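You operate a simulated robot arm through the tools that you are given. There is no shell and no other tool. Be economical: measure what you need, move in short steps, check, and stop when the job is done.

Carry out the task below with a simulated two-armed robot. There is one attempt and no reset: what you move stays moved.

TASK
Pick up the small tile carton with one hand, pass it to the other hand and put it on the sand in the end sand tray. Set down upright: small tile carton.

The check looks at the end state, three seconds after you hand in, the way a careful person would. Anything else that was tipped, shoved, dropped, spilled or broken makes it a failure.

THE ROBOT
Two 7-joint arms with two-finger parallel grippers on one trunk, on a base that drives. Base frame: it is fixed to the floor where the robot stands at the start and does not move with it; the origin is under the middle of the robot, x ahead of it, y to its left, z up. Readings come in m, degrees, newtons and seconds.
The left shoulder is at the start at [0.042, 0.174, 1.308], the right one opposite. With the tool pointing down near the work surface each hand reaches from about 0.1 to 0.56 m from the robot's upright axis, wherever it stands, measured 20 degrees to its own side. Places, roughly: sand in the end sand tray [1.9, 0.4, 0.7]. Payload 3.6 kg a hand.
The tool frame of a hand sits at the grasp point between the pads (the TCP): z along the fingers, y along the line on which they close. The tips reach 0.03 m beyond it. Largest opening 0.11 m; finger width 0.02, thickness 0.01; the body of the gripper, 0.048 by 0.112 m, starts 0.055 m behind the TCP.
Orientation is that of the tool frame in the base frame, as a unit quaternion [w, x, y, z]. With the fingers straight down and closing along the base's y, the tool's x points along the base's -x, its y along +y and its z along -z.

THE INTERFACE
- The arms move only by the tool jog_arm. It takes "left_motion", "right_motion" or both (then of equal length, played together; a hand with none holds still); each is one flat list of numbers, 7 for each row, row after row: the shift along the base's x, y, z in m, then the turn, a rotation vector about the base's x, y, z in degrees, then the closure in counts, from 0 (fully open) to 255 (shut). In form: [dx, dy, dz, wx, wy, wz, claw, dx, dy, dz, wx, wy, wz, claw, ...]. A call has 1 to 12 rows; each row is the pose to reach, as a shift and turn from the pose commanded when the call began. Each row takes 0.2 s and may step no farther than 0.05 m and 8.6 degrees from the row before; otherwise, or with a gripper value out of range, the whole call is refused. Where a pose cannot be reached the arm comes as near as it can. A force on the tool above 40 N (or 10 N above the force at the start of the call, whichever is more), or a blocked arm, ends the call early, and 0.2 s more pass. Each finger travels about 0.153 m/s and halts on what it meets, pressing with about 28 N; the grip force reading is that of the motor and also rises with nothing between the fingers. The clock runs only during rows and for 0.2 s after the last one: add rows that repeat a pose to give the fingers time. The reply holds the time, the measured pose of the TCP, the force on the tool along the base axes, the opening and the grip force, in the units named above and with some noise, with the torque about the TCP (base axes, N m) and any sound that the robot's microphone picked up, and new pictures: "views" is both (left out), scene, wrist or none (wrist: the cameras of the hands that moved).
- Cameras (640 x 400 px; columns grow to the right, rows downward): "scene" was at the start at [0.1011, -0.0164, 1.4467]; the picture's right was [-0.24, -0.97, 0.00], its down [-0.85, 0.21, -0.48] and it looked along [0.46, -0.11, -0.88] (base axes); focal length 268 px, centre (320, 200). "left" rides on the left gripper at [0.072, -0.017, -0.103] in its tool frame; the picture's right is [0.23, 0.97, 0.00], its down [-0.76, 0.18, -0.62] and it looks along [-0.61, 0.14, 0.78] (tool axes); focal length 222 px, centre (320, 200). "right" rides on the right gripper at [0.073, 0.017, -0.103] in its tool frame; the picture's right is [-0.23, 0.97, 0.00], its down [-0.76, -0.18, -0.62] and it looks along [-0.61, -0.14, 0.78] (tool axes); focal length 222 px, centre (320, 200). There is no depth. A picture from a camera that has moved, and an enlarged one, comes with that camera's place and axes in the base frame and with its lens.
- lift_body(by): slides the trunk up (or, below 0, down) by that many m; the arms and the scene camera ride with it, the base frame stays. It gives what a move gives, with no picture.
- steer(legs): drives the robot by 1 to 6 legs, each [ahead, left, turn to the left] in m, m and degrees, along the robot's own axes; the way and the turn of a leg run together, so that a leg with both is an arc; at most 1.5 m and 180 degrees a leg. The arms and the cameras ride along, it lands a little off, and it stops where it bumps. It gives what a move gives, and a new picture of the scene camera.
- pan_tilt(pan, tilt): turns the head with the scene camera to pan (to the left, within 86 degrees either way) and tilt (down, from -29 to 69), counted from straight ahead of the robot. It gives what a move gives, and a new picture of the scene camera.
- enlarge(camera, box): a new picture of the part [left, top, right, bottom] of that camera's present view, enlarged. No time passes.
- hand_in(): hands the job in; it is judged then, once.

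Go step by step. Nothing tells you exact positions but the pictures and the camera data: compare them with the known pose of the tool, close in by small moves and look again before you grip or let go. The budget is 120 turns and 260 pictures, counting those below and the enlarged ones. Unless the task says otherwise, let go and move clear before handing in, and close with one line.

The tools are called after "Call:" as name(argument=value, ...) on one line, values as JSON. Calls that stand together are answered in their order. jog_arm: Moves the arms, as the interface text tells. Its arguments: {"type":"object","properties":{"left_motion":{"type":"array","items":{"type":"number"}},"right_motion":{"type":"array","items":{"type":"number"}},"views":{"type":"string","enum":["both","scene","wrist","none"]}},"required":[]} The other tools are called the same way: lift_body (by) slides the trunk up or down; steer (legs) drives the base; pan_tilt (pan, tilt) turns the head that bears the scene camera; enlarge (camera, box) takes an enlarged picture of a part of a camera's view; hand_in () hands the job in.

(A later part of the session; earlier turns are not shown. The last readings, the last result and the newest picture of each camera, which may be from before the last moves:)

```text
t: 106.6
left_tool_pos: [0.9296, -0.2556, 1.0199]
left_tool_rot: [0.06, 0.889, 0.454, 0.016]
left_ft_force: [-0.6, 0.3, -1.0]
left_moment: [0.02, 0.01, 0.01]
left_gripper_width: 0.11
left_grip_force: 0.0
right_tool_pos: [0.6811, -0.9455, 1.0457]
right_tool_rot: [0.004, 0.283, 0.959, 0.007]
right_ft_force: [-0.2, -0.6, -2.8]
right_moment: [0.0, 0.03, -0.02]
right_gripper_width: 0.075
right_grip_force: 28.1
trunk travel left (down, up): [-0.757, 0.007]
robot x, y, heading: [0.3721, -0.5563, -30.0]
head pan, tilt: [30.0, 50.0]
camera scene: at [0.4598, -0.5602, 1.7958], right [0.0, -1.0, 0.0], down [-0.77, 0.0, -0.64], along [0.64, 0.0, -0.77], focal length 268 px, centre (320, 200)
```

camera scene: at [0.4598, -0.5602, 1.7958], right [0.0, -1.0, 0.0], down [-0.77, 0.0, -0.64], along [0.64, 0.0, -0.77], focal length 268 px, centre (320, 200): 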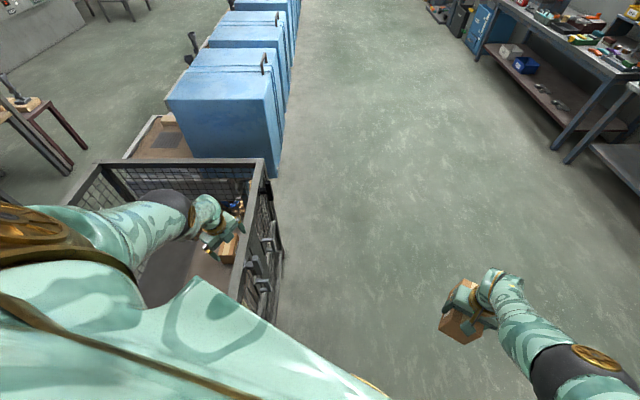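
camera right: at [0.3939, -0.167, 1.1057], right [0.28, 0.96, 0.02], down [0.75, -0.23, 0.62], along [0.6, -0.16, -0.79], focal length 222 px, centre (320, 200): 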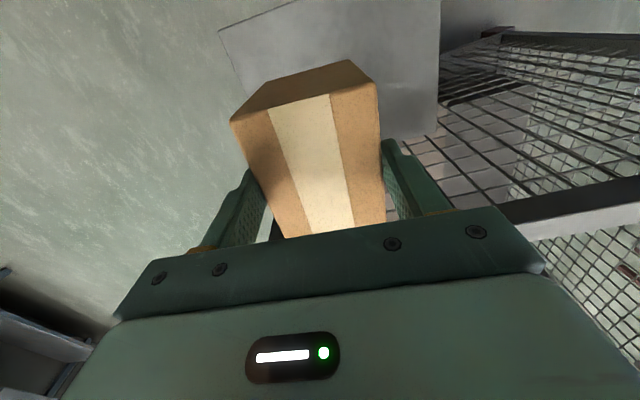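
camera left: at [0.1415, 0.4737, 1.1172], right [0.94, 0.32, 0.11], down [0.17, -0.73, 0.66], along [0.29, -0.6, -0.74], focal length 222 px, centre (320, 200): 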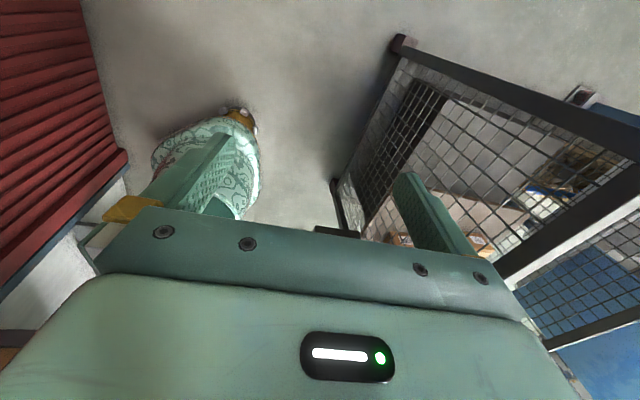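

The latch sits just below the left fingers. I'll raise the left hand along its reach arc to clear it.

Call:
jog_arm(left_motion=[0.012, 0.006, 0.018, 0, 0, 0, 0, 0.025, 0.01, 0.035, 0, 0, 0, 0, 0.04, 0.016, 0.055, 0, 0, 0, 0, 0.055, 0.022, 0.075, 0, 0, 0, 0, 0.055, 0.022, 0.075, 0, 0, 0, 0], views="both")

```text
t: 107.8
left_tool_pos: [0.9873, -0.2317, 1.0923]
left_tool_rot: [0.06, 0.888, 0.456, 0.017]
left_ft_force: [-0.9, 0.3, -0.2]
left_moment: [-0.03, 0.02, 0.01]
left_gripper_width: 0.11
left_grip_force: 0.1
left hand out of reach, approached as far as the arm can: row 2, 3, 4, 5
right_tool_pos: [0.682, -0.9448, 1.0467]
right_tool_rot: [0.004, 0.284, 0.959, 0.007]
right_ft_force: [-0.2, -0.5, -2.5]
right_moment: [0.0, 0.03, -0.02]
right_gripper_width: 0.075
right_grip_force: 27.7
trunk travel left (down, up): [-0.757, 0.007]
robot x, y, heading: [0.3731, -0.5547, -30.0]
head pan, tilt: [30.0, 50.0]
camera scene: at [0.4595, -0.56, 1.7958], right [0.0, -1.0, 0.0], down [-0.77, 0.0, -0.64], along [0.64, 0.0, -0.77], focal length 268 px, centre (320, 200)
camera left: at [1.0069, -0.1525, 1.1908], right [0.92, -0.38, 0.11], down [-0.35, -0.66, 0.66], along [-0.18, -0.65, -0.74], focal length 222 px, centre (320, 200)
```

scene: 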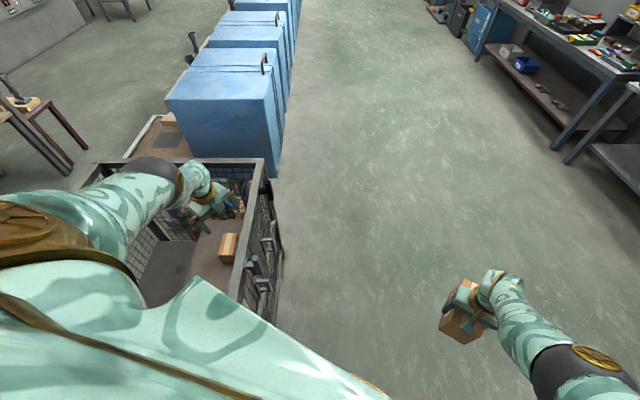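
left: 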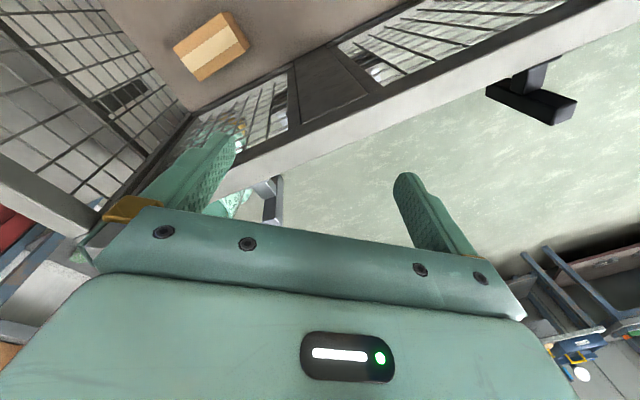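

Left hand is clear now. Driving out into the right aisle and straightening.

Call:
steer(legs=[[0.75, 0, 0], [0, -0.2, 30], [0, -0.3, 0]])

Call:
pan_tilt(pan=0, tilt=20)

```text
t: 115.0
left_tool_pos: [1.3396, -0.8387, 1.0911]
left_tool_rot: [0.053, 0.743, 0.667, 0.031]
left_ft_force: [-0.4, -0.6, -0.3]
left_moment: [0.03, 0.01, 0.03]
left_gripper_width: 0.11
left_grip_force: 0.0
right_tool_pos: [1.4257, -1.6108, 1.0452]
right_tool_rot: [0.002, 0.03, 1.0, 0.007]
right_ft_force: [0.5, -0.2, -3.5]
right_moment: [0.0, 0.05, -0.02]
right_gripper_width: 0.0748
right_grip_force: 27.6
trunk travel left (down, up): [-0.757, 0.007]
robot x, y, heading: [0.9639, -1.4226, -0.3]
head pan, tilt: [30.0, 50.0]
camera scene: at [1.042, -1.3847, 1.7958], right [0.49, -0.87, 0.0], down [-0.67, -0.38, -0.64], along [0.56, 0.31, -0.77], focal length 268 px, centre (320, 200)
```

scene: 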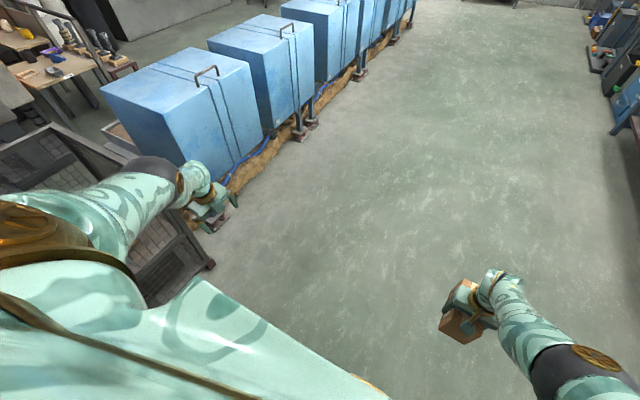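

```text
t: 115.9
left_tool_pos: [1.3407, -0.841, 1.0924]
left_tool_rot: [0.053, 0.743, 0.666, 0.031]
left_ft_force: [0.1, 0.2, 0.0]
left_moment: [-0.01, 0.0, 0.01]
left_gripper_width: 0.1099
left_grip_force: 0.1
right_tool_pos: [1.4237, -1.6117, 1.0454]
right_tool_rot: [0.002, 0.029, 1.0, 0.007]
right_ft_force: [0.4, -0.1, -2.6]
right_moment: [0.04, 0.03, 0.02]
right_gripper_width: 0.0751
right_grip_force: 27.2
trunk travel left (down, up): [-0.757, 0.007]
robot x, y, heading: [0.9629, -1.4235, -0.3]
head pan, tilt: [0.0, 20.0]
camera scene: at [1.068, -1.4249, 1.8413], right [-0.01, -1.0, 0.0], down [-0.34, 0.0, -0.94], along [0.94, -0.01, -0.34], focal length 268 px, centre (320, 200)
```

scene: 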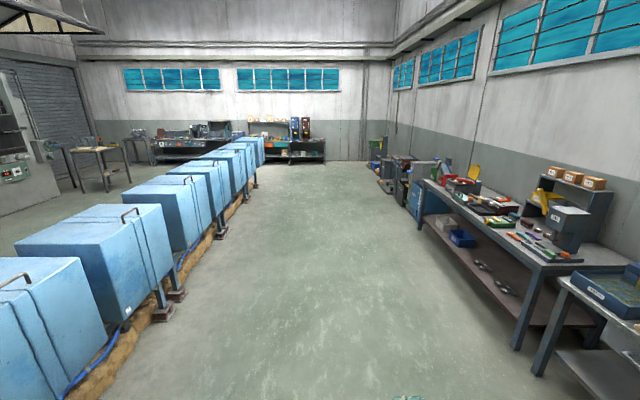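

The aisle is wide open, a good place for the handover. I'll yaw the right hand +88° so the carton's long side points toward the left hand.

Call:
jog_arm(right_motion=[0, 0, 0, 0, 0, 8, 255, 0, 0, 0, 0, 0, 16, 255, 0, 0, 0, 0, 0, 24, 255, 0, 0, 0, 0, 0, 32, 255, 0, 0, 0, 0, 0, 40, 255, 0, 0, 0, 0, 0, 48, 255, 0, 0, 0, 0, 0, 56, 255, 0, 0, 0, 0, 0, 64, 255, 0, 0, 0, 0, 0, 72, 255, 0, 0, 0, 0, 0, 80, 255, 0, 0, 0, 0, 0, 88, 255, 0, 0, 0, 0, 0, 92, 255], views="wrist")

Call:
pan_tilt(pan=0, tilt=60)

```text
t: 118.5
left_tool_pos: [1.3402, -0.8391, 1.0925]
left_tool_rot: [0.054, 0.743, 0.667, 0.031]
left_ft_force: [0.1, 0.2, -0.5]
left_moment: [0.03, 0.0, 0.0]
left_gripper_width: 0.1099
left_grip_force: 0.0
right_tool_pos: [1.4204, -1.612, 1.0478]
right_tool_rot: [-0.004, -0.699, 0.715, 0.006]
right_ft_force: [-0.2, -1.5, -1.7]
right_moment: [-0.06, 0.02, -0.02]
right_gripper_width: 0.0751
right_grip_force: 28.0
right hand out of reach, approached as far as the arm can: row 8, 9, 10, 11, 12
trunk travel left (down, up): [-0.757, 0.007]
robot x, y, heading: [0.9634, -1.4253, -0.5]
head pan, tilt: [0.0, 20.0]
camera right: at [1.4033, -1.6855, 1.1498], right [-0.97, 0.25, 0.02], down [0.2, 0.76, 0.62], along [0.14, 0.61, -0.78], focal length 222 px, centre (320, 200)
```

right: 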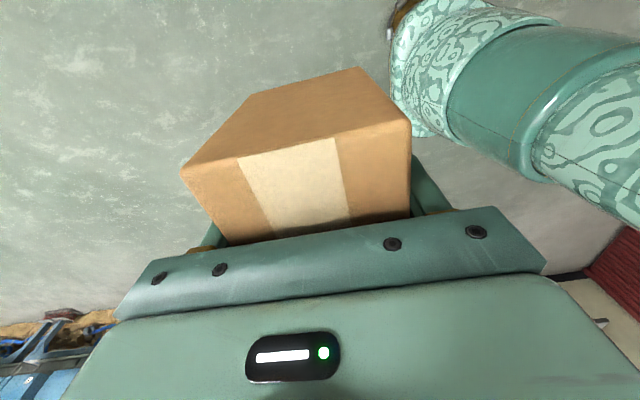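

```text
t: 119.6
left_tool_pos: [1.3403, -0.8398, 1.0924]
left_tool_rot: [0.054, 0.743, 0.666, 0.032]
left_ft_force: [-0.1, -0.8, 0.2]
left_moment: [-0.01, 0.0, 0.04]
left_gripper_width: 0.1104
left_grip_force: 0.1
right_tool_pos: [1.4193, -1.6119, 1.0471]
right_tool_rot: [-0.004, -0.698, 0.716, 0.007]
right_ft_force: [-0.3, 0.0, -2.4]
right_moment: [-0.04, 0.0, 0.0]
right_gripper_width: 0.075
right_grip_force: 28.1
trunk travel left (down, up): [-0.757, 0.007]
robot x, y, heading: [0.9653, -1.4226, -0.6]
head pan, tilt: [0.0, 60.0]
camera scene: at [1.0416, -1.4247, 1.7833], right [-0.01, -1.0, 0.0], down [-0.87, 0.01, -0.5], along [0.5, -0.01, -0.87], focal length 268 px, centre (320, 200)
```

scene: 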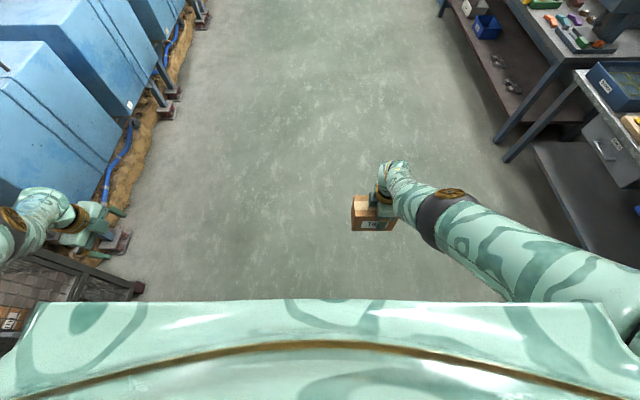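

The carton now points toward the left hand. I'll bring the right hand 0.1 m toward the middle.

Call:
jog_arm(right_motion=[0, 0.025, 0, 0, 0, 0, 255, 0, 0.05, 0, 0, 0, 0, 255, 0, 0.075, 0, 0, 0, 0, 255, 0, 0.1, 0, 0, 0, 0, 255, 0, 0.1, 0, 0, 0, 0, 255], views="scene")

```text
t: 120.8
left_tool_pos: [1.3404, -0.8414, 1.0926]
left_tool_rot: [0.053, 0.743, 0.666, 0.032]
left_ft_force: [-0.6, -0.2, 0.3]
left_moment: [0.02, 0.01, -0.04]
left_gripper_width: 0.1103
left_grip_force: 0.2
right_tool_pos: [1.4079, -1.5153, 1.0564]
right_tool_rot: [-0.005, -0.699, 0.715, 0.007]
right_ft_force: [-0.6, -0.3, -2.3]
right_moment: [-0.04, 0.02, 0.0]
right_gripper_width: 0.0751
right_grip_force: 27.8
right hand out of reach, approached as far as the arm can: row 2, 3, 4, 5
trunk travel left (down, up): [-0.757, 0.007]
robot x, y, heading: [0.9598, -1.4282, -0.5]
head pan, tilt: [0.0, 60.0]
camera scene: at [1.0415, -1.4257, 1.7833], right [-0.01, -1.0, 0.0], down [-0.87, 0.01, -0.5], along [0.5, -0.01, -0.87], focal length 268 px, centre (320, 200)
```

scene: 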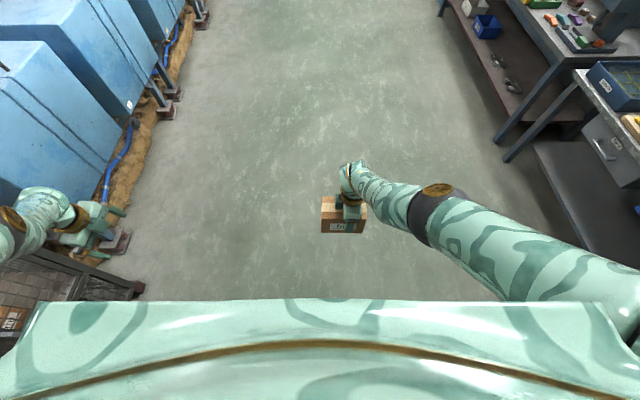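

Now I'll bring the left hand in with a 28° tilt, stopping short of the carton's end.

Call:
jog_arm(left_motion=[0.02, -0.04, 0, -2.8, 0.9, 0.3, 0, 0.035, -0.08, 0, -5.6, 1.7, 0.6, 0, 0.05, -0.12, 0, -8.4, 2.6, 0.9, 0, 0.06, -0.16, 0, -11.2, 3.4, 1.2, 0, 0.065, -0.2, 0, -14, 4.3, 1.5, 0, 0.07, -0.24, 0, -16.9, 5.2, 1.8, 0, 0.07, -0.28, 0, -19.7, 6, 2.1, 0, 0.068, -0.32, 0, -22.5, 6.9, 2.4, 0, 0.066, -0.36, 0, -25.3, 7.7, 2.7, 0, 0.064, -0.4, 0, -28.1, 8.6, 3, 0, 0.062, -0.42, 0, -28.1, 8.6, 3, 0, 0.062, -0.42, 0, -28.1, 8.6, 3, 0], views="both")

```text
t: 123.4
left_tool_pos: [1.4255, -1.2595, 1.0697]
left_tool_rot: [0.182, 0.69, 0.676, -0.185]
left_ft_force: [-1.0, 0.0, 1.6]
left_moment: [-0.02, 0.0, -0.01]
left_gripper_width: 0.1101
left_grip_force: 0.1
left hand out of reach, approached as far as the arm can: row 1, 2, 3, 4, 5, 6, 7, 8, 9, 10, 11, 12
right_tool_pos: [1.4089, -1.5148, 1.0566]
right_tool_rot: [-0.003, -0.698, 0.716, 0.006]
right_ft_force: [0.2, -0.3, -2.4]
right_moment: [-0.06, -0.01, 0.0]
right_gripper_width: 0.0746
right_grip_force: 28.0
trunk travel left (down, up): [-0.757, 0.007]
robot x, y, heading: [0.9674, -1.4226, -0.4]
head pan, tilt: [0.0, 60.0]
camera scene: at [1.0416, -1.4246, 1.7833], right [-0.01, -1.0, 0.0], down [-0.87, 0.01, -0.5], along [0.5, -0.01, -0.87], focal length 268 px, centre (320, 200)
camera left: at [1.4109, -1.1428, 1.1225], right [0.98, 0.18, -0.11], down [0.17, -0.35, 0.92], along [0.12, -0.92, -0.37], focal length 222 px, centre (320, 200)
```

scene: 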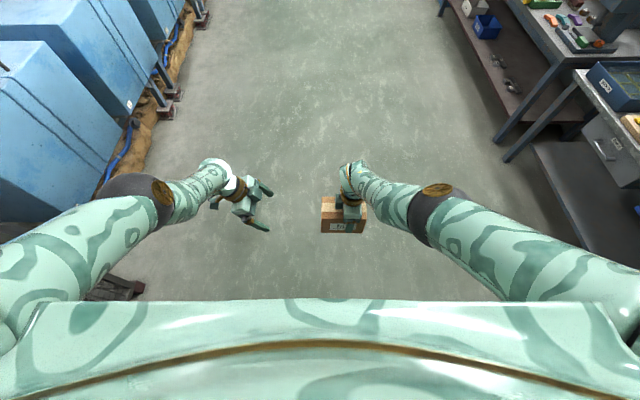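
left: 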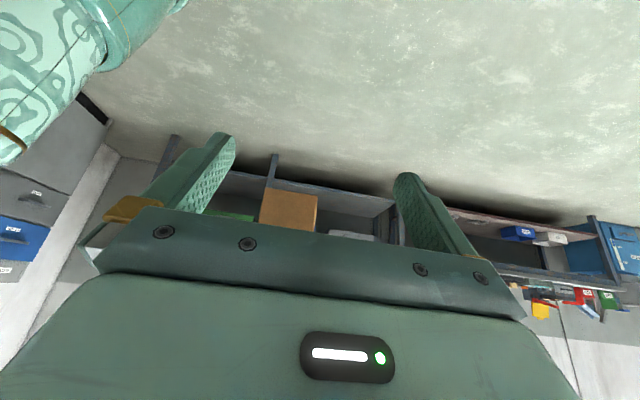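

Orientation is right. I'll move to just short of the carton's end and correct x.

Call:
jog_arm(left_motion=[-0.008, -0.035, 0, 0, 0, 0, 0, -0.014, -0.07, 0, 0, 0, 0, 0, -0.02, -0.105, -0.004, 0, 0, 0, 0, -0.024, -0.14, -0.008, 0, 0, 0, 0, -0.024, -0.14, -0.008, 0, 0, 0, 0], views="both")

```text
t: 124.6
left_tool_pos: [1.403, -1.3988, 1.0616]
left_tool_rot: [0.182, 0.689, 0.676, -0.185]
left_ft_force: [-0.2, -0.4, 0.5]
left_moment: [0.01, 0.0, 0.0]
left_gripper_width: 0.1099
left_grip_force: 0.1
left hand out of reach, approached as far as the arm can: row 1, 2, 3
right_tool_pos: [1.4078, -1.5137, 1.0575]
right_tool_rot: [-0.004, -0.699, 0.715, 0.007]
right_ft_force: [-0.6, 0.2, -1.9]
right_moment: [-0.04, 0.0, -0.02]
right_gripper_width: 0.0748
right_grip_force: 27.8
trunk travel left (down, up): [-0.757, 0.007]
robot x, y, heading: [0.964, -1.4236, -0.8]
head pan, tilt: [0.0, 60.0]
camera scene: at [1.0418, -1.4244, 1.7833], right [-0.01, -1.0, 0.0], down [-0.87, 0.01, -0.5], along [0.5, -0.01, -0.87], focal length 268 px, centre (320, 200)
camera left: at [1.3875, -1.2824, 1.115], right [0.98, 0.18, -0.11], down [0.17, -0.35, 0.92], along [0.12, -0.92, -0.37], focal length 222 px, centre (320, 200)
```

scene: 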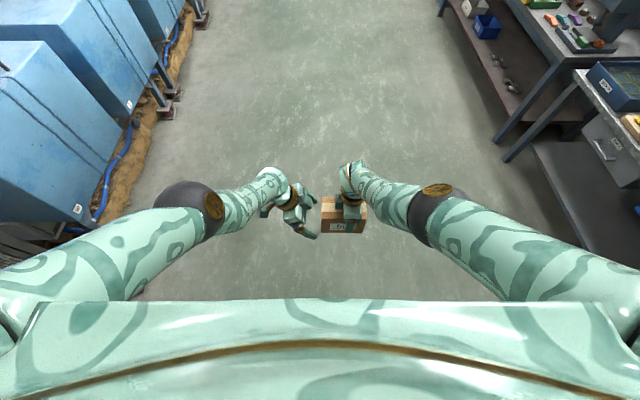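
left: 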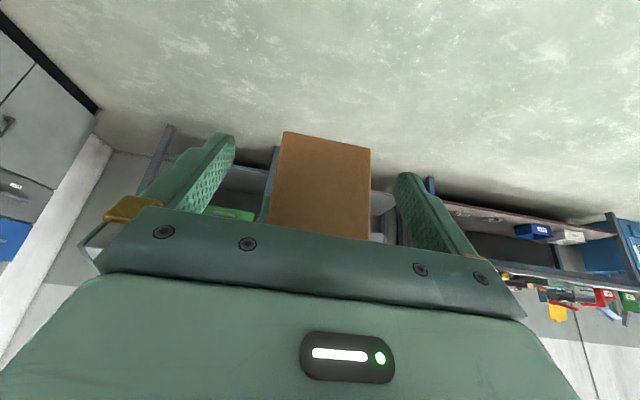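

The carton's end is centred between the left fingers. Sliding over it.

Call:
jog_arm(left_motion=[0.001, -0.02, 0, 0, 0, 0, 0, 0.002, -0.04, 0, 0, 0, 0, 0, 0.003, -0.06, 0, 0, 0, 0, 0, 0.003, -0.06, 0, 0, 0, 0, 0], views="both")

```text
t: 125.6
left_tool_pos: [1.3946, -1.4536, 1.0719]
left_tool_rot: [0.181, 0.69, 0.676, -0.184]
left_ft_force: [-0.2, -0.3, -0.5]
left_moment: [-0.02, -0.01, 0.01]
left_gripper_width: 0.11
left_grip_force: 0.0
left hand out of reach, approached as far as the arm can: row 1, 2, 3, 4
right_tool_pos: [1.4089, -1.5151, 1.0576]
right_tool_rot: [-0.003, -0.698, 0.716, 0.007]
right_ft_force: [-0.5, -0.4, -3.4]
right_moment: [-0.04, 0.03, 0.02]
right_gripper_width: 0.0749
right_grip_force: 28.4
trunk travel left (down, up): [-0.757, 0.007]
robot x, y, heading: [0.9607, -1.4243, -0.6]
head pan, tilt: [0.0, 60.0]
camera scene: at [1.0416, -1.4259, 1.7833], right [-0.01, -1.0, 0.0], down [-0.87, 0.01, -0.5], along [0.5, -0.01, -0.87], focal length 268 px, centre (320, 200)
camera left: at [1.3788, -1.3389, 1.125], right [0.98, 0.18, -0.11], down [0.17, -0.35, 0.92], along [0.12, -0.92, -0.37], focal length 222 px, centre (320, 200)
```

scene: 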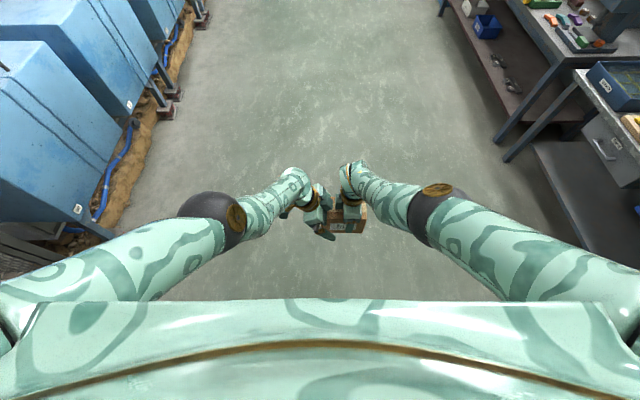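
left: 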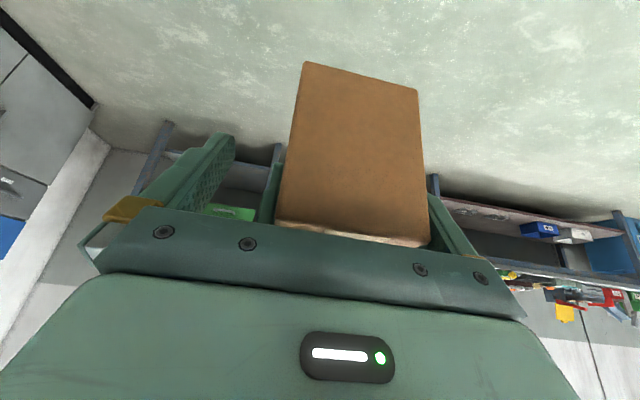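

The left hand is 1.4 cm off in x. A small correction before closing.

Call:
jog_arm(left_motion=[0.008, -0.003, -0.006, 0, 0, 0, 0, 0.016, -0.006, -0.012, 0, 0, 0, 0, 0.016, -0.006, -0.012, 0, 0, 0, 0], views="wrist")

```text
t: 126.4
left_tool_pos: [1.3949, -1.4546, 1.0716]
left_tool_rot: [0.182, 0.69, 0.676, -0.185]
left_ft_force: [1.3, -0.4, 0.6]
left_moment: [-0.01, 0.0, -0.02]
left_gripper_width: 0.1099
left_grip_force: 0.1
left hand out of reach, approached as far as the arm can: row 1, 2, 3
right_tool_pos: [1.4088, -1.5143, 1.0578]
right_tool_rot: [-0.004, -0.699, 0.716, 0.007]
right_ft_force: [0.4, 0.2, -2.1]
right_moment: [-0.07, 0.0, 0.01]
right_gripper_width: 0.075
right_grip_force: 28.0
trunk travel left (down, up): [-0.757, 0.007]
robot x, y, heading: [0.9645, -1.4226, -0.7]
head pan, tilt: [0.0, 60.0]
camera left: at [1.3794, -1.339, 1.1256], right [0.98, 0.18, -0.11], down [0.17, -0.35, 0.92], along [0.12, -0.92, -0.37], focal length 222 px, centre (320, 200)
```

left: 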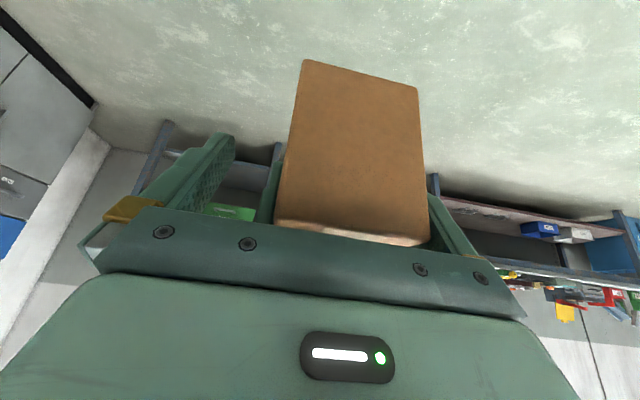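

Both hands are on their reach limits; shifting both together a few centimetres left should even out x.

Call:
jog_arm(right_motion=[-0.002, 0.02, 0.001, 0, 0, 0, 255, -0.004, 0.04, 0.002, 0, 0, 0, 255, -0.006, 0.06, 0.004, 0, 0, 0, 255, -0.006, 0.06, 0.004, 0, 0, 0, 255], left_motion=[0.003, 0.02, -0.003, 0, 0, 0, 0, 0.005, 0.04, -0.006, 0, 0, 0, 0, 0.008, 0.057, -0.009, 0, 0, 0, 0, 0.008, 0.057, -0.009, 0, 0, 0, 0], views="wrist")

```text
t: 127.4
left_tool_pos: [1.4027, -1.3989, 1.0622]
left_tool_rot: [0.182, 0.69, 0.675, -0.185]
left_ft_force: [-0.5, -0.3, 0.2]
left_moment: [-0.02, 0.05, -0.02]
left_gripper_width: 0.11
left_grip_force: 0.2
right_tool_pos: [1.3957, -1.4594, 1.069]
right_tool_rot: [-0.004, -0.699, 0.715, 0.007]
right_ft_force: [0.2, -0.9, -2.7]
right_moment: [-0.02, 0.01, 0.01]
right_gripper_width: 0.0747
right_grip_force: 28.1
right hand out of reach, approached as far as the arm can: row 1, 2, 3, 4
trunk travel left (down, up): [-0.757, 0.007]
robot x, y, heading: [0.9673, -1.4258, -0.5]
head pan, tilt: [0.0, 60.0]
camera right: at [1.3788, -1.5336, 1.1705], right [-0.97, 0.25, 0.02], down [0.21, 0.75, 0.62], along [0.14, 0.61, -0.78], focal length 222 px, centre (320, 200)
camera left: at [1.3878, -1.2822, 1.1158], right [0.98, 0.18, -0.11], down [0.17, -0.35, 0.92], along [0.12, -0.92, -0.37], focal length 222 px, centre (320, 200)
```

right: 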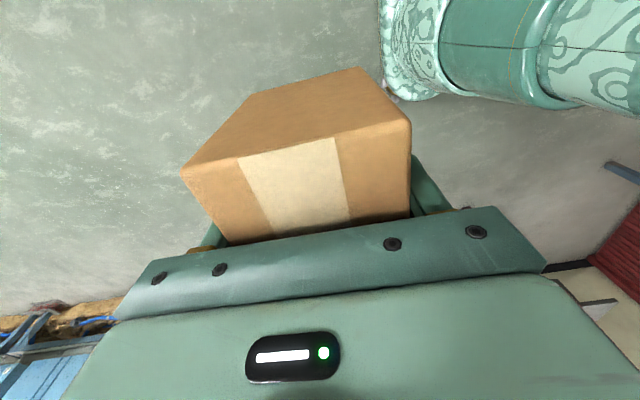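
left: 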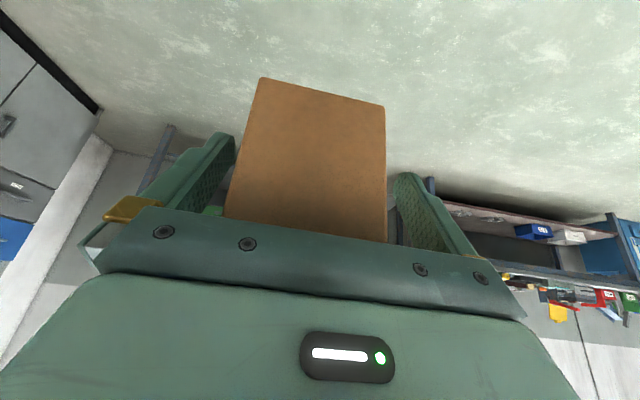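

Good: within 7 mm. I'll go 1 cm deeper and close the left hand.

Call:
jog_arm(left_motion=[-0.004, -0.012, 0.002, 0, 0, 0, 0, -0.004, -0.012, 0.002, 0, 0, 0, 0, -0.004, -0.012, 0.002, 0, 0, 0, 60, -0.004, -0.012, 0.002, 0, 0, 0, 120, -0.004, -0.012, 0.002, 0, 0, 0, 200, -0.004, -0.012, 0.002, 0, 0, 0, 255, -0.004, -0.012, 0.002, 0, 0, 0, 255, -0.004, -0.012, 0.002, 0, 0, 0, 255], views="both")

```text
t: 129.2
left_tool_pos: [1.399, -1.4096, 1.0636]
left_tool_rot: [0.18, 0.691, 0.675, -0.186]
left_ft_force: [-13.9, 28.7, 8.7]
left_moment: [-1.23, 1.64, -1.06]
left_gripper_width: 0.0753
left_grip_force: 28.1
right_tool_pos: [1.3979, -1.464, 1.0679]
right_tool_rot: [-0.005, -0.697, 0.717, 0.004]
right_ft_force: [13.9, -28.1, -10.6]
right_moment: [0.58, -1.69, 0.23]
right_gripper_width: 0.0749
right_grip_force: 28.4
trunk travel left (down, up): [-0.757, 0.007]
robot x, y, heading: [0.9663, -1.4241, -0.6]
head pan, tilt: [0.0, 60.0]
camera scene: at [1.0416, -1.4251, 1.7833], right [-0.01, -1.0, 0.0], down [-0.87, 0.01, -0.5], along [0.5, -0.01, -0.87], focal length 268 px, centre (320, 200)
camera left: at [1.3843, -1.2936, 1.1162], right [0.98, 0.17, -0.12], down [0.17, -0.35, 0.92], along [0.12, -0.92, -0.37], focal length 222 px, centre (320, 200)
```

scene: 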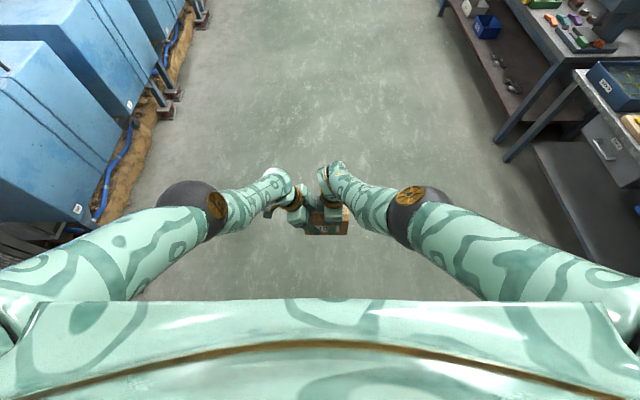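
left: 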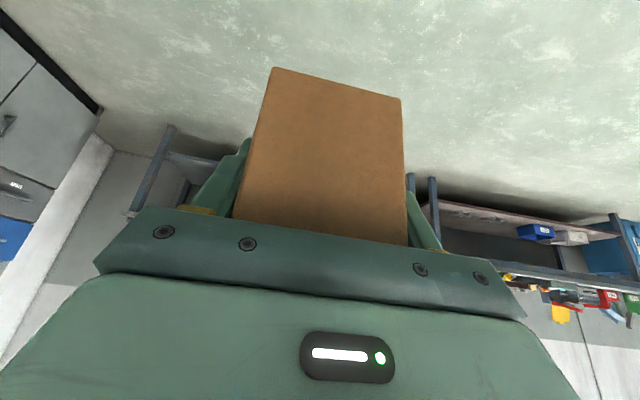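

Both hands hold the carton. Releasing the right hand in place.

Call:
jog_arm(right_motion=[0, 0, 0, 0, 0, 0, 150, 0, 0, 0, 0, 0, 0, 60, 0, 0, 0, 0, 0, 0, 0, 0, 0, 0, 0, 0, 0, 0], left_motion=[0, 0, 0, 0, 0, 0, 255, 0, 0, 0, 0, 0, 0, 255, 0, 0, 0, 0, 0, 0, 255, 0, 0, 0, 0, 0, 0, 255], views="wrist")

```text
t: 130.2
left_tool_pos: [1.4003, -1.4086, 1.0644]
left_tool_rot: [0.181, 0.69, 0.676, -0.185]
left_ft_force: [-13.6, 29.2, -7.5]
left_moment: [-1.97, -1.02, -0.35]
left_gripper_width: 0.075
left_grip_force: 27.7
right_tool_pos: [1.3976, -1.4625, 1.0675]
right_tool_rot: [-0.004, -0.697, 0.717, 0.004]
right_ft_force: [13.1, -29.4, 8.0]
right_moment: [2.31, 0.91, -0.45]
right_gripper_width: 0.1101
right_grip_force: 0.1
trunk travel left (down, up): [-0.757, 0.007]
robot x, y, heading: [0.9674, -1.4236, -0.5]
head pan, tilt: [0.0, 60.0]
camera right: at [1.3797, -1.5359, 1.1706], right [-0.97, 0.26, 0.01], down [0.21, 0.76, 0.62], along [0.15, 0.6, -0.78], focal length 222 px, centre (320, 200)
camera left: at [1.3848, -1.2928, 1.1164], right [0.98, 0.18, -0.11], down [0.17, -0.35, 0.92], along [0.12, -0.92, -0.37], focal length 222 px, centre (320, 200)
```

right: 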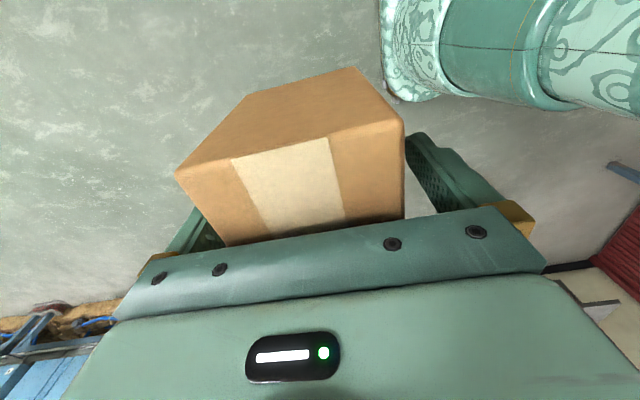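
left: 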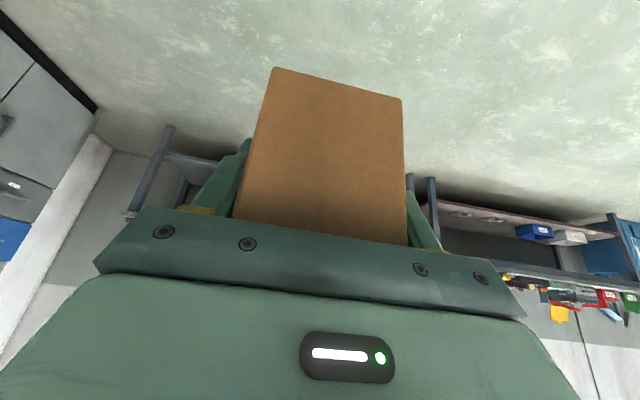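

Right is open, and the remaining force is the two grippers touching. I'll withdraw the right hand straight along -y.

Call:
jog_arm(right_motion=[0.004, -0.02, -0.001, 0, 0, 0, 0, 0.007, -0.05, -0.004, 0, 0, 0, 0, 0.011, -0.085, -0.007, 0, 0, 0, 0, 0.015, -0.12, -0.01, 0, 0, 0, 0, 0.02, -0.16, -0.015, 0, 0, 0, 0, 0.02, -0.2, -0.015, 0, 0, 0, 0], views="both")

```text
t: 131.6
left_tool_pos: [1.4006, -1.4114, 1.0645]
left_tool_rot: [0.18, 0.69, 0.676, -0.185]
left_ft_force: [-0.4, -0.1, -1.7]
left_moment: [0.12, -0.02, 0.03]
left_gripper_width: 0.075
left_grip_force: 28.2
right_tool_pos: [1.4222, -1.6627, 1.0458]
right_tool_rot: [-0.004, -0.698, 0.716, 0.009]
right_ft_force: [0.4, 0.1, -0.4]
right_moment: [-0.01, 0.0, 0.02]
right_gripper_width: 0.1098
right_grip_force: 0.0
right hand out of reach, approached as far as the arm can: row 2, 3, 4, 5, 6
trunk travel left (down, up): [-0.757, 0.007]
robot x, y, heading: [0.9675, -1.4221, -0.6]
head pan, tilt: [0.0, 60.0]
camera scene: at [1.0415, -1.4269, 1.7833], right [-0.01, -1.0, 0.0], down [-0.87, 0.01, -0.5], along [0.5, 0.0, -0.87], focal length 268 px, centre (320, 200)
camera right: at [1.4053, -1.7359, 1.1482], right [-0.97, 0.25, 0.02], down [0.21, 0.75, 0.62], along [0.14, 0.61, -0.78], focal length 222 px, centre (320, 200)
```

scene: 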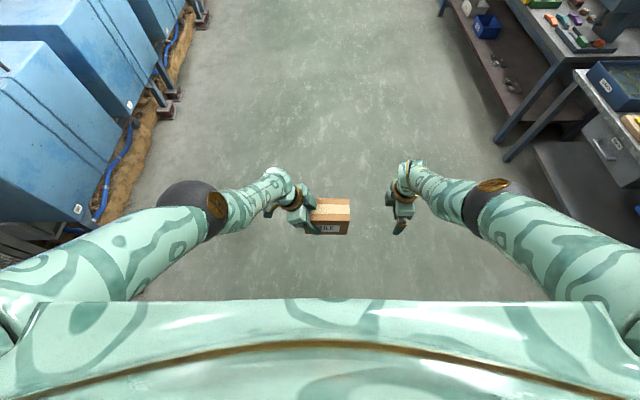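
right: 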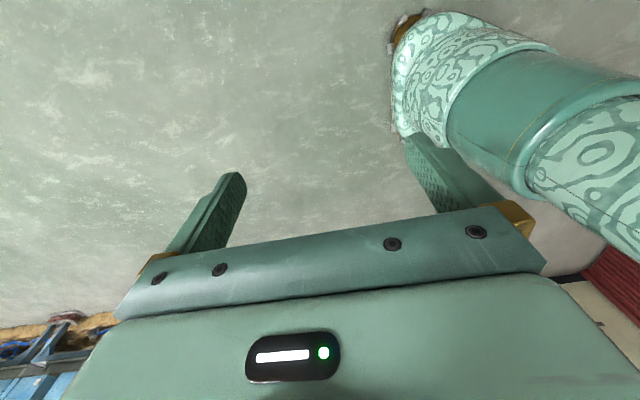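

Handover done: the left hand holds the carton level. Now I drive down the right aisle toward the end of the row.

Call:
steer(legs=[[1.5, 0, 0], [1.5, 0, 0], [1.5, 0, 0]])

Call:
pan_tilt(pan=20, tilt=20)

```text
t: 153.2
left_tool_pos: [5.9359, -1.474, 1.0644]
left_tool_rot: [0.181, 0.694, 0.671, -0.187]
left_ft_force: [0.4, 0.4, -3.0]
left_moment: [0.12, -0.02, 0.0]
left_gripper_width: 0.0746
left_grip_force: 27.7
right_tool_pos: [5.9538, -1.7254, 1.0465]
right_tool_rot: [-0.005, -0.694, 0.72, 0.008]
right_ft_force: [0.3, -0.3, 0.6]
right_moment: [0.03, -0.03, -0.01]
right_gripper_width: 0.1097
right_grip_force: 0.0
trunk travel left (down, up): [-0.757, 0.007]
robot x, y, heading: [5.5013, -1.4814, -1.2]
head pan, tilt: [0.0, 60.0]
camera scene: at [5.5764, -1.4847, 1.7833], right [-0.02, -1.0, 0.0], down [-0.87, 0.02, -0.5], along [0.5, -0.01, -0.87], focal length 268 px, centre (320, 200)
```

scene: 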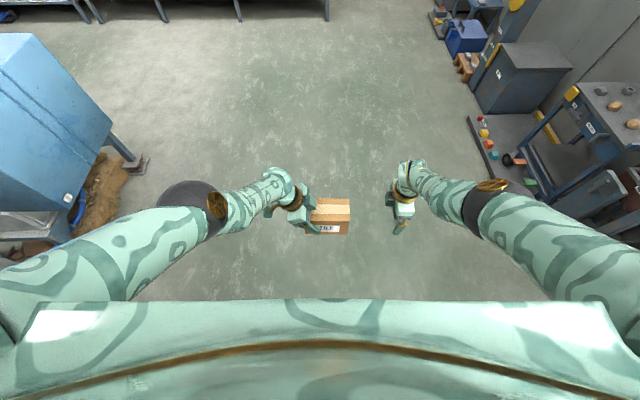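

```text
t: 154.3
left_tool_pos: [5.9355, -1.475, 1.0645]
left_tool_rot: [0.18, 0.694, 0.671, -0.187]
left_ft_force: [0.1, -0.9, -2.6]
left_moment: [0.05, 0.01, -0.01]
left_gripper_width: 0.075
left_grip_force: 27.7
right_tool_pos: [5.9543, -1.7249, 1.0462]
right_tool_rot: [-0.005, -0.694, 0.72, 0.007]
right_ft_force: [0.0, 1.0, -0.2]
right_moment: [-0.01, -0.01, 0.01]
right_gripper_width: 0.1101
right_grip_force: 0.0
trunk travel left (down, up): [-0.757, 0.007]
robot x, y, heading: [5.4988, -1.482, -1.2]
head pan, tilt: [20.0, 20.0]
camera scene: at [5.5982, -1.4534, 1.8413], right [0.32, -0.95, 0.0], down [-0.33, -0.11, -0.94], along [0.89, 0.3, -0.34], focal length 268 px, centre (320, 200)
```

scene: 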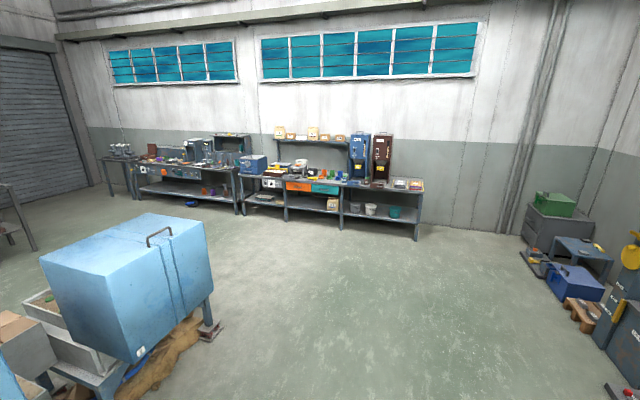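

The row ends at x ≈ 7.0 with about 2 m before the end benches. I'll go around: forward to x ≈ 8, turn left, cross to y ≈ 1.3, and turn left again.

Call:
steer(legs=[[1.3, 0, 0], [1.2, 0, 0], [0, 0, 91.2], [1.4, 0, 0]])

Call:
pan_tilt(pan=50, tilt=25)

```text
t: 177.0
left_tool_pos: [7.9982, 0.2809, 1.0637]
left_tool_rot: [0.26, 0.007, 0.966, -0.002]
left_ft_force: [0.1, 0.0, -2.3]
left_moment: [0.01, 0.08, 0.01]
left_gripper_width: 0.0749
left_grip_force: 28.1
right_tool_pos: [8.2492, 0.3033, 1.0452]
right_tool_rot: [0.009, 1.0, -0.009, -0.002]
right_ft_force: [0.2, -0.4, 0.3]
right_moment: [0.01, -0.03, 0.01]
right_gripper_width: 0.11
right_grip_force: 0.0
trunk travel left (down, up): [-0.757, 0.007]
robot x, y, heading: [8.0141, -0.1531, 89.7]
head pan, tilt: [20.0, 20.0]
camera scene: at [7.9825, -0.0576, 1.8414], right [0.94, 0.34, 0.0], down [0.12, -0.32, -0.94], along [-0.32, 0.88, -0.34], focal length 268 px, centre (320, 200)
```

scene: 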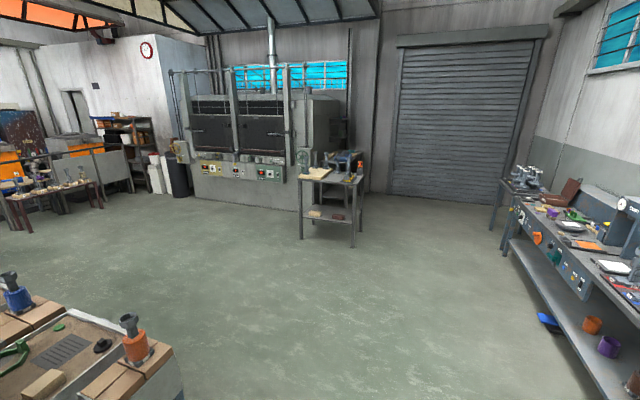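

```text
t: 177.9
left_tool_pos: [7.9985, 0.2815, 1.0625]
left_tool_rot: [0.259, 0.008, 0.966, -0.002]
left_ft_force: [0.4, -0.1, -3.0]
left_moment: [0.02, 0.06, 0.01]
left_gripper_width: 0.0747
left_grip_force: 27.8
right_tool_pos: [8.2499, 0.3038, 1.0466]
right_tool_rot: [0.009, 1.0, -0.009, -0.002]
right_ft_force: [0.1, -0.3, 0.0]
right_moment: [-0.01, 0.02, 0.0]
right_gripper_width: 0.11
right_grip_force: 0.0
trunk travel left (down, up): [-0.757, 0.007]
robot x, y, heading: [8.0125, -0.1562, 89.6]
head pan, tilt: [50.0, 25.0]
camera scene: at [7.9437, -0.0855, 1.8334], right [0.65, 0.76, 0.0], down [0.32, -0.27, -0.91], along [-0.69, 0.59, -0.42], focal length 268 px, centre (320, 200)
```

scene: 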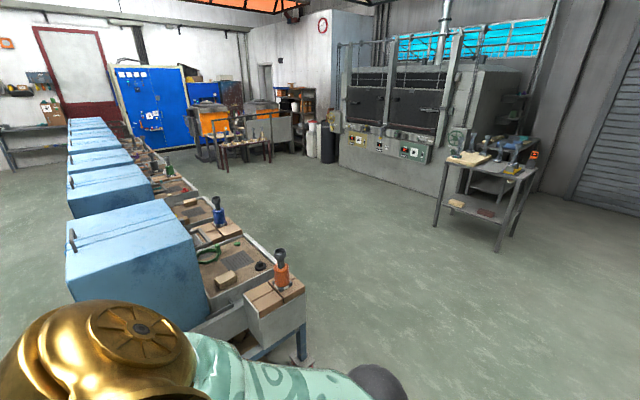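

The left aisle is open. Crossing to y ≈ 1.3, turning, and driving back toward the end tray.

Call:
steer(legs=[[1.45, 0, 0], [0, 0, 90.3], [1.5, 0, 0], [1.5, 0, 0]])

Call:
pan_tilt(pan=10, tilt=25)

```text
t: 203.1
left_tool_pos: [4.5886, 1.3146, 1.0647]
left_tool_rot: [0.186, -0.677, 0.688, 0.183]
left_ft_force: [0.3, 0.1, -2.1]
left_moment: [-0.11, 0.01, 0.01]
left_gripper_width: 0.0752
left_grip_force: 27.5
right_tool_pos: [4.5642, 1.5657, 1.0461]
right_tool_rot: [0.008, 0.714, 0.7, 0.005]
right_ft_force: [-0.2, 0.4, 0.3]
right_moment: [0.0, 0.04, 0.02]
right_gripper_width: 0.1101
right_grip_force: 0.1
trunk travel left (down, up): [-0.757, 0.007]
robot x, y, heading: [5.0224, 1.327, 179.8]
head pan, tilt: [50.0, 25.0]
camera scene: at [4.952, 1.2582, 1.8334], right [-0.76, 0.65, 0.0], down [0.27, 0.32, -0.91], along [-0.59, -0.69, -0.42], focal length 268 px, centre (320, 200)
```

scene: 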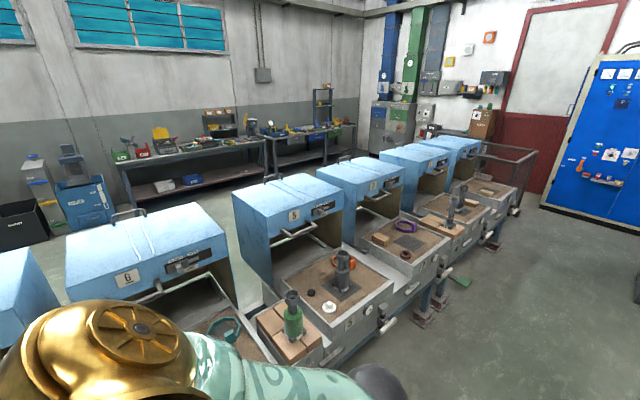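

```text
t: 204.1
left_tool_pos: [4.5861, 1.3146, 1.0647]
left_tool_rot: [0.185, -0.677, 0.689, 0.181]
left_ft_force: [-0.3, -0.5, -2.6]
left_moment: [-0.09, 0.0, -0.02]
left_gripper_width: 0.0747
left_grip_force: 27.9
right_tool_pos: [4.5638, 1.5651, 1.0462]
right_tool_rot: [0.008, 0.713, 0.701, 0.005]
right_ft_force: [-0.3, 0.3, -0.5]
right_moment: [0.01, -0.01, -0.04]
right_gripper_width: 0.1102
right_grip_force: 0.0
trunk travel left (down, up): [-0.757, 0.007]
robot x, y, heading: [5.0211, 1.3276, 179.6]
head pan, tilt: [10.0, 25.0]
camera scene: at [4.9208, 1.3129, 1.8333], right [-0.17, 0.99, 0.0], down [0.42, 0.07, -0.91], along [-0.89, -0.15, -0.42], focal length 268 px, centre (320, 200)
```

scene: 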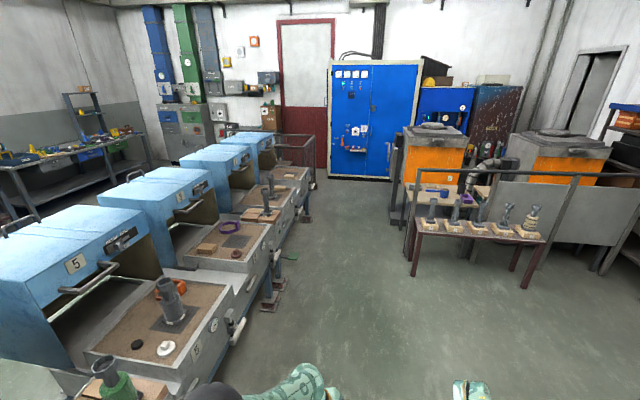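

The end station is ahead on the left with its tray facing the aisle. I'll approach with more margin and look at the tray.

Call:
steer(legs=[[1.4, 0.1, 0], [1.0, 0, 0]])

Call:
pan_tilt(pan=40, tilt=35)

```text
t: 215.9
left_tool_pos: [2.1798, 1.2598, 1.0645]
left_tool_rot: [0.185, -0.673, 0.693, 0.18]
left_ft_force: [-0.3, 0.6, -2.6]
left_moment: [-0.12, -0.02, 0.02]
left_gripper_width: 0.0748
left_grip_force: 28.2
right_tool_pos: [2.16, 1.5116, 1.0459]
right_tool_rot: [0.008, 0.719, 0.695, 0.005]
right_ft_force: [-0.4, 0.3, -0.6]
right_moment: [0.01, -0.01, -0.03]
right_gripper_width: 0.1101
right_grip_force: 0.0
trunk travel left (down, up): [-0.757, 0.007]
robot x, y, heading: [2.6163, 1.2678, 179.1]
head pan, tilt: [10.0, 25.0]
camera scene: at [2.513, 1.2546, 1.8334], right [-0.15, 0.99, 0.0], down [0.42, 0.07, -0.91], along [-0.9, -0.14, -0.42], focal length 268 px, centre (320, 200)
```

scene: 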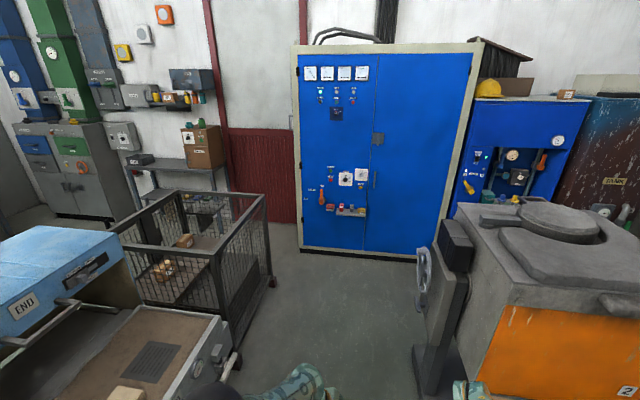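

```text
t: 216.9
left_tool_pos: [2.1791, 1.2609, 1.0644]
left_tool_rot: [0.186, -0.673, 0.693, 0.18]
left_ft_force: [-0.6, -0.2, -1.8]
left_moment: [-0.08, -0.02, 0.0]
left_gripper_width: 0.0749
left_grip_force: 28.0
right_tool_pos: [2.1602, 1.5112, 1.0451]
right_tool_rot: [0.008, 0.719, 0.695, 0.005]
right_ft_force: [-0.1, 0.6, 0.4]
right_moment: [0.0, 0.0, 0.02]
right_gripper_width: 0.1098
right_grip_force: 0.0
trunk travel left (down, up): [-0.757, 0.007]
robot x, y, heading: [2.6143, 1.2727, 178.6]
head pan, tilt: [40.0, 35.0]
camera scene: at [2.5352, 1.2137, 1.8176], right [-0.63, 0.78, 0.0], down [0.45, 0.36, -0.82], along [-0.64, -0.51, -0.57], focal length 268 px, centre (320, 200)
```

scene: 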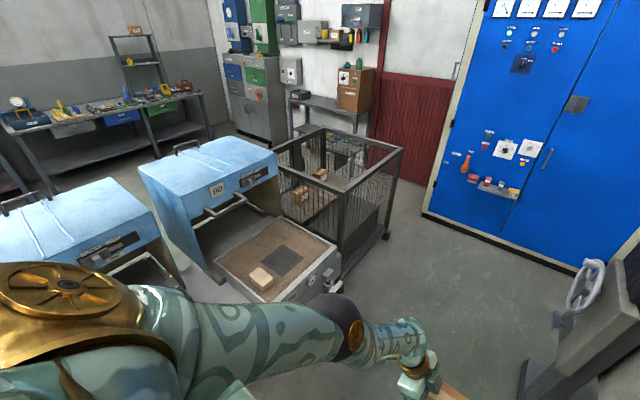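

I can see the END station's sand tray, about x 1.6–2.1 and y 0.11–0.60, with a block at +x and a grate in the middle. I'll zoom in for free sand.

Call:
enlarge(camera="scene", box=[195, 195, 355, 315])

```text
3.33 times, centred on (275, 255) of scene
camera zoom: at [2.5352, 1.2137, 1.8176], right [-0.63, 0.78, 0.0], down [0.45, 0.36, -0.82], along [-0.64, -0.51, -0.57], focal length 892 px, centre (470, 17)
```

zoom: 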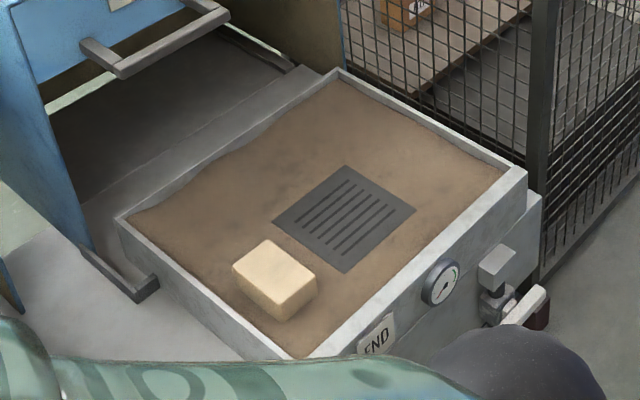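

Free sand lies at x 1.62–1.78, beside the grate. I'll reorient the left hand: yaw +90° while reaching forward, so the carton's long side points ahead and the gripper leans back toward me.

Call:
jog_arm(left_motion=[-0.011, -0.003, 0, 0, 0, 8.2, 255, -0.022, -0.006, 0, 0, 0, 16.4, 255, -0.033, -0.008, 0, 0, 0, 24.6, 255, -0.044, -0.011, 0, 0, 0, 32.8, 255, -0.055, -0.014, 0, 0, 0, 41, 255, -0.066, -0.017, 0, 0, 0, 49.2, 255, -0.077, -0.02, 0, 0, 0, 57.4, 255, -0.088, -0.022, 0, 0, 0, 65.6, 255, -0.099, -0.025, 0, 0, 0, 73.8, 255, -0.11, -0.028, 0, 0, 0, 82, 255, -0.12, -0.03, 0, 0, 0, 90, 255, -0.12, -0.03, 0, 0, 0, 90, 255], views="wrist")

Call:
pan_tilt(pan=0, tilt=55)

```text
t: 219.5
left_tool_pos: [2.0736, 1.2118, 1.0857]
left_tool_rot: [-0.002, 0.966, -0.014, -0.259]
left_ft_force: [0.6, -0.3, -2.5]
left_moment: [0.01, -0.07, 0.01]
left_gripper_width: 0.0749
left_grip_force: 28.4
left hand out of reach, approached as far as the arm can: row 2, 3, 4, 5, 8, 9, 10, 11, 12
right_tool_pos: [2.1586, 1.5098, 1.0455]
right_tool_rot: [0.008, 0.719, 0.695, 0.005]
right_ft_force: [-0.6, 0.9, -0.5]
right_moment: [0.0, 0.01, 0.04]
right_gripper_width: 0.1098
right_grip_force: 0.1
trunk travel left (down, up): [-0.757, 0.007]
robot x, y, heading: [2.613, 1.2666, 178.6]
head pan, tilt: [40.0, 35.0]
camera left: at [2.1874, 1.2261, 1.1387], right [0.17, -0.98, -0.11], down [-0.35, -0.17, 0.92], along [-0.92, -0.11, -0.37], focal length 222 px, centre (320, 200)
```

left: 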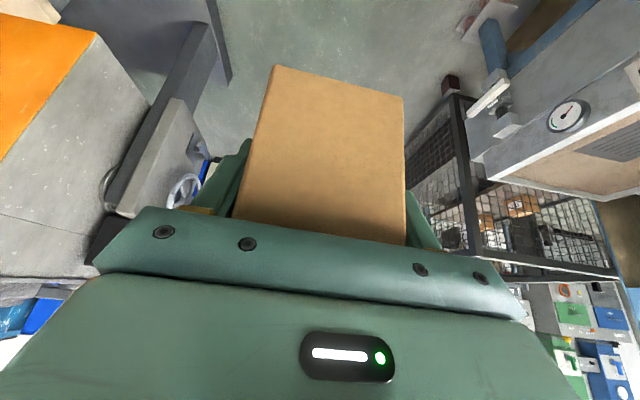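

```text
t: 220.6
left_tool_pos: [2.0736, 1.2122, 1.0859]
left_tool_rot: [-0.005, 0.966, -0.016, -0.259]
left_ft_force: [0.5, 0.6, -2.6]
left_moment: [0.01, -0.1, -0.02]
left_gripper_width: 0.0748
left_grip_force: 27.8
right_tool_pos: [2.1582, 1.5116, 1.0454]
right_tool_rot: [0.009, 0.719, 0.695, 0.005]
right_ft_force: [0.0, 0.3, -0.1]
right_moment: [0.01, 0.03, 0.0]
right_gripper_width: 0.1102
right_grip_force: 0.1
trunk travel left (down, up): [-0.757, 0.007]
robot x, y, heading: [2.6132, 1.2701, 178.7]
head pan, tilt: [0.0, 55.0]
camera scene: at [2.5312, 1.2699, 1.7893], right [0.02, 1.0, 0.0], down [0.82, -0.02, -0.57], along [-0.57, 0.01, -0.82], focal length 268 px, centre (320, 200)
```

scene: 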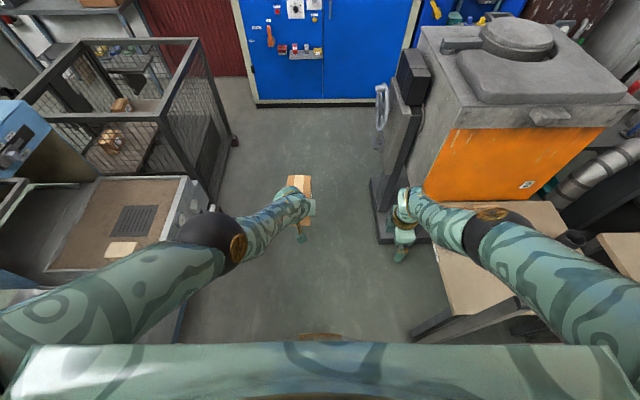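

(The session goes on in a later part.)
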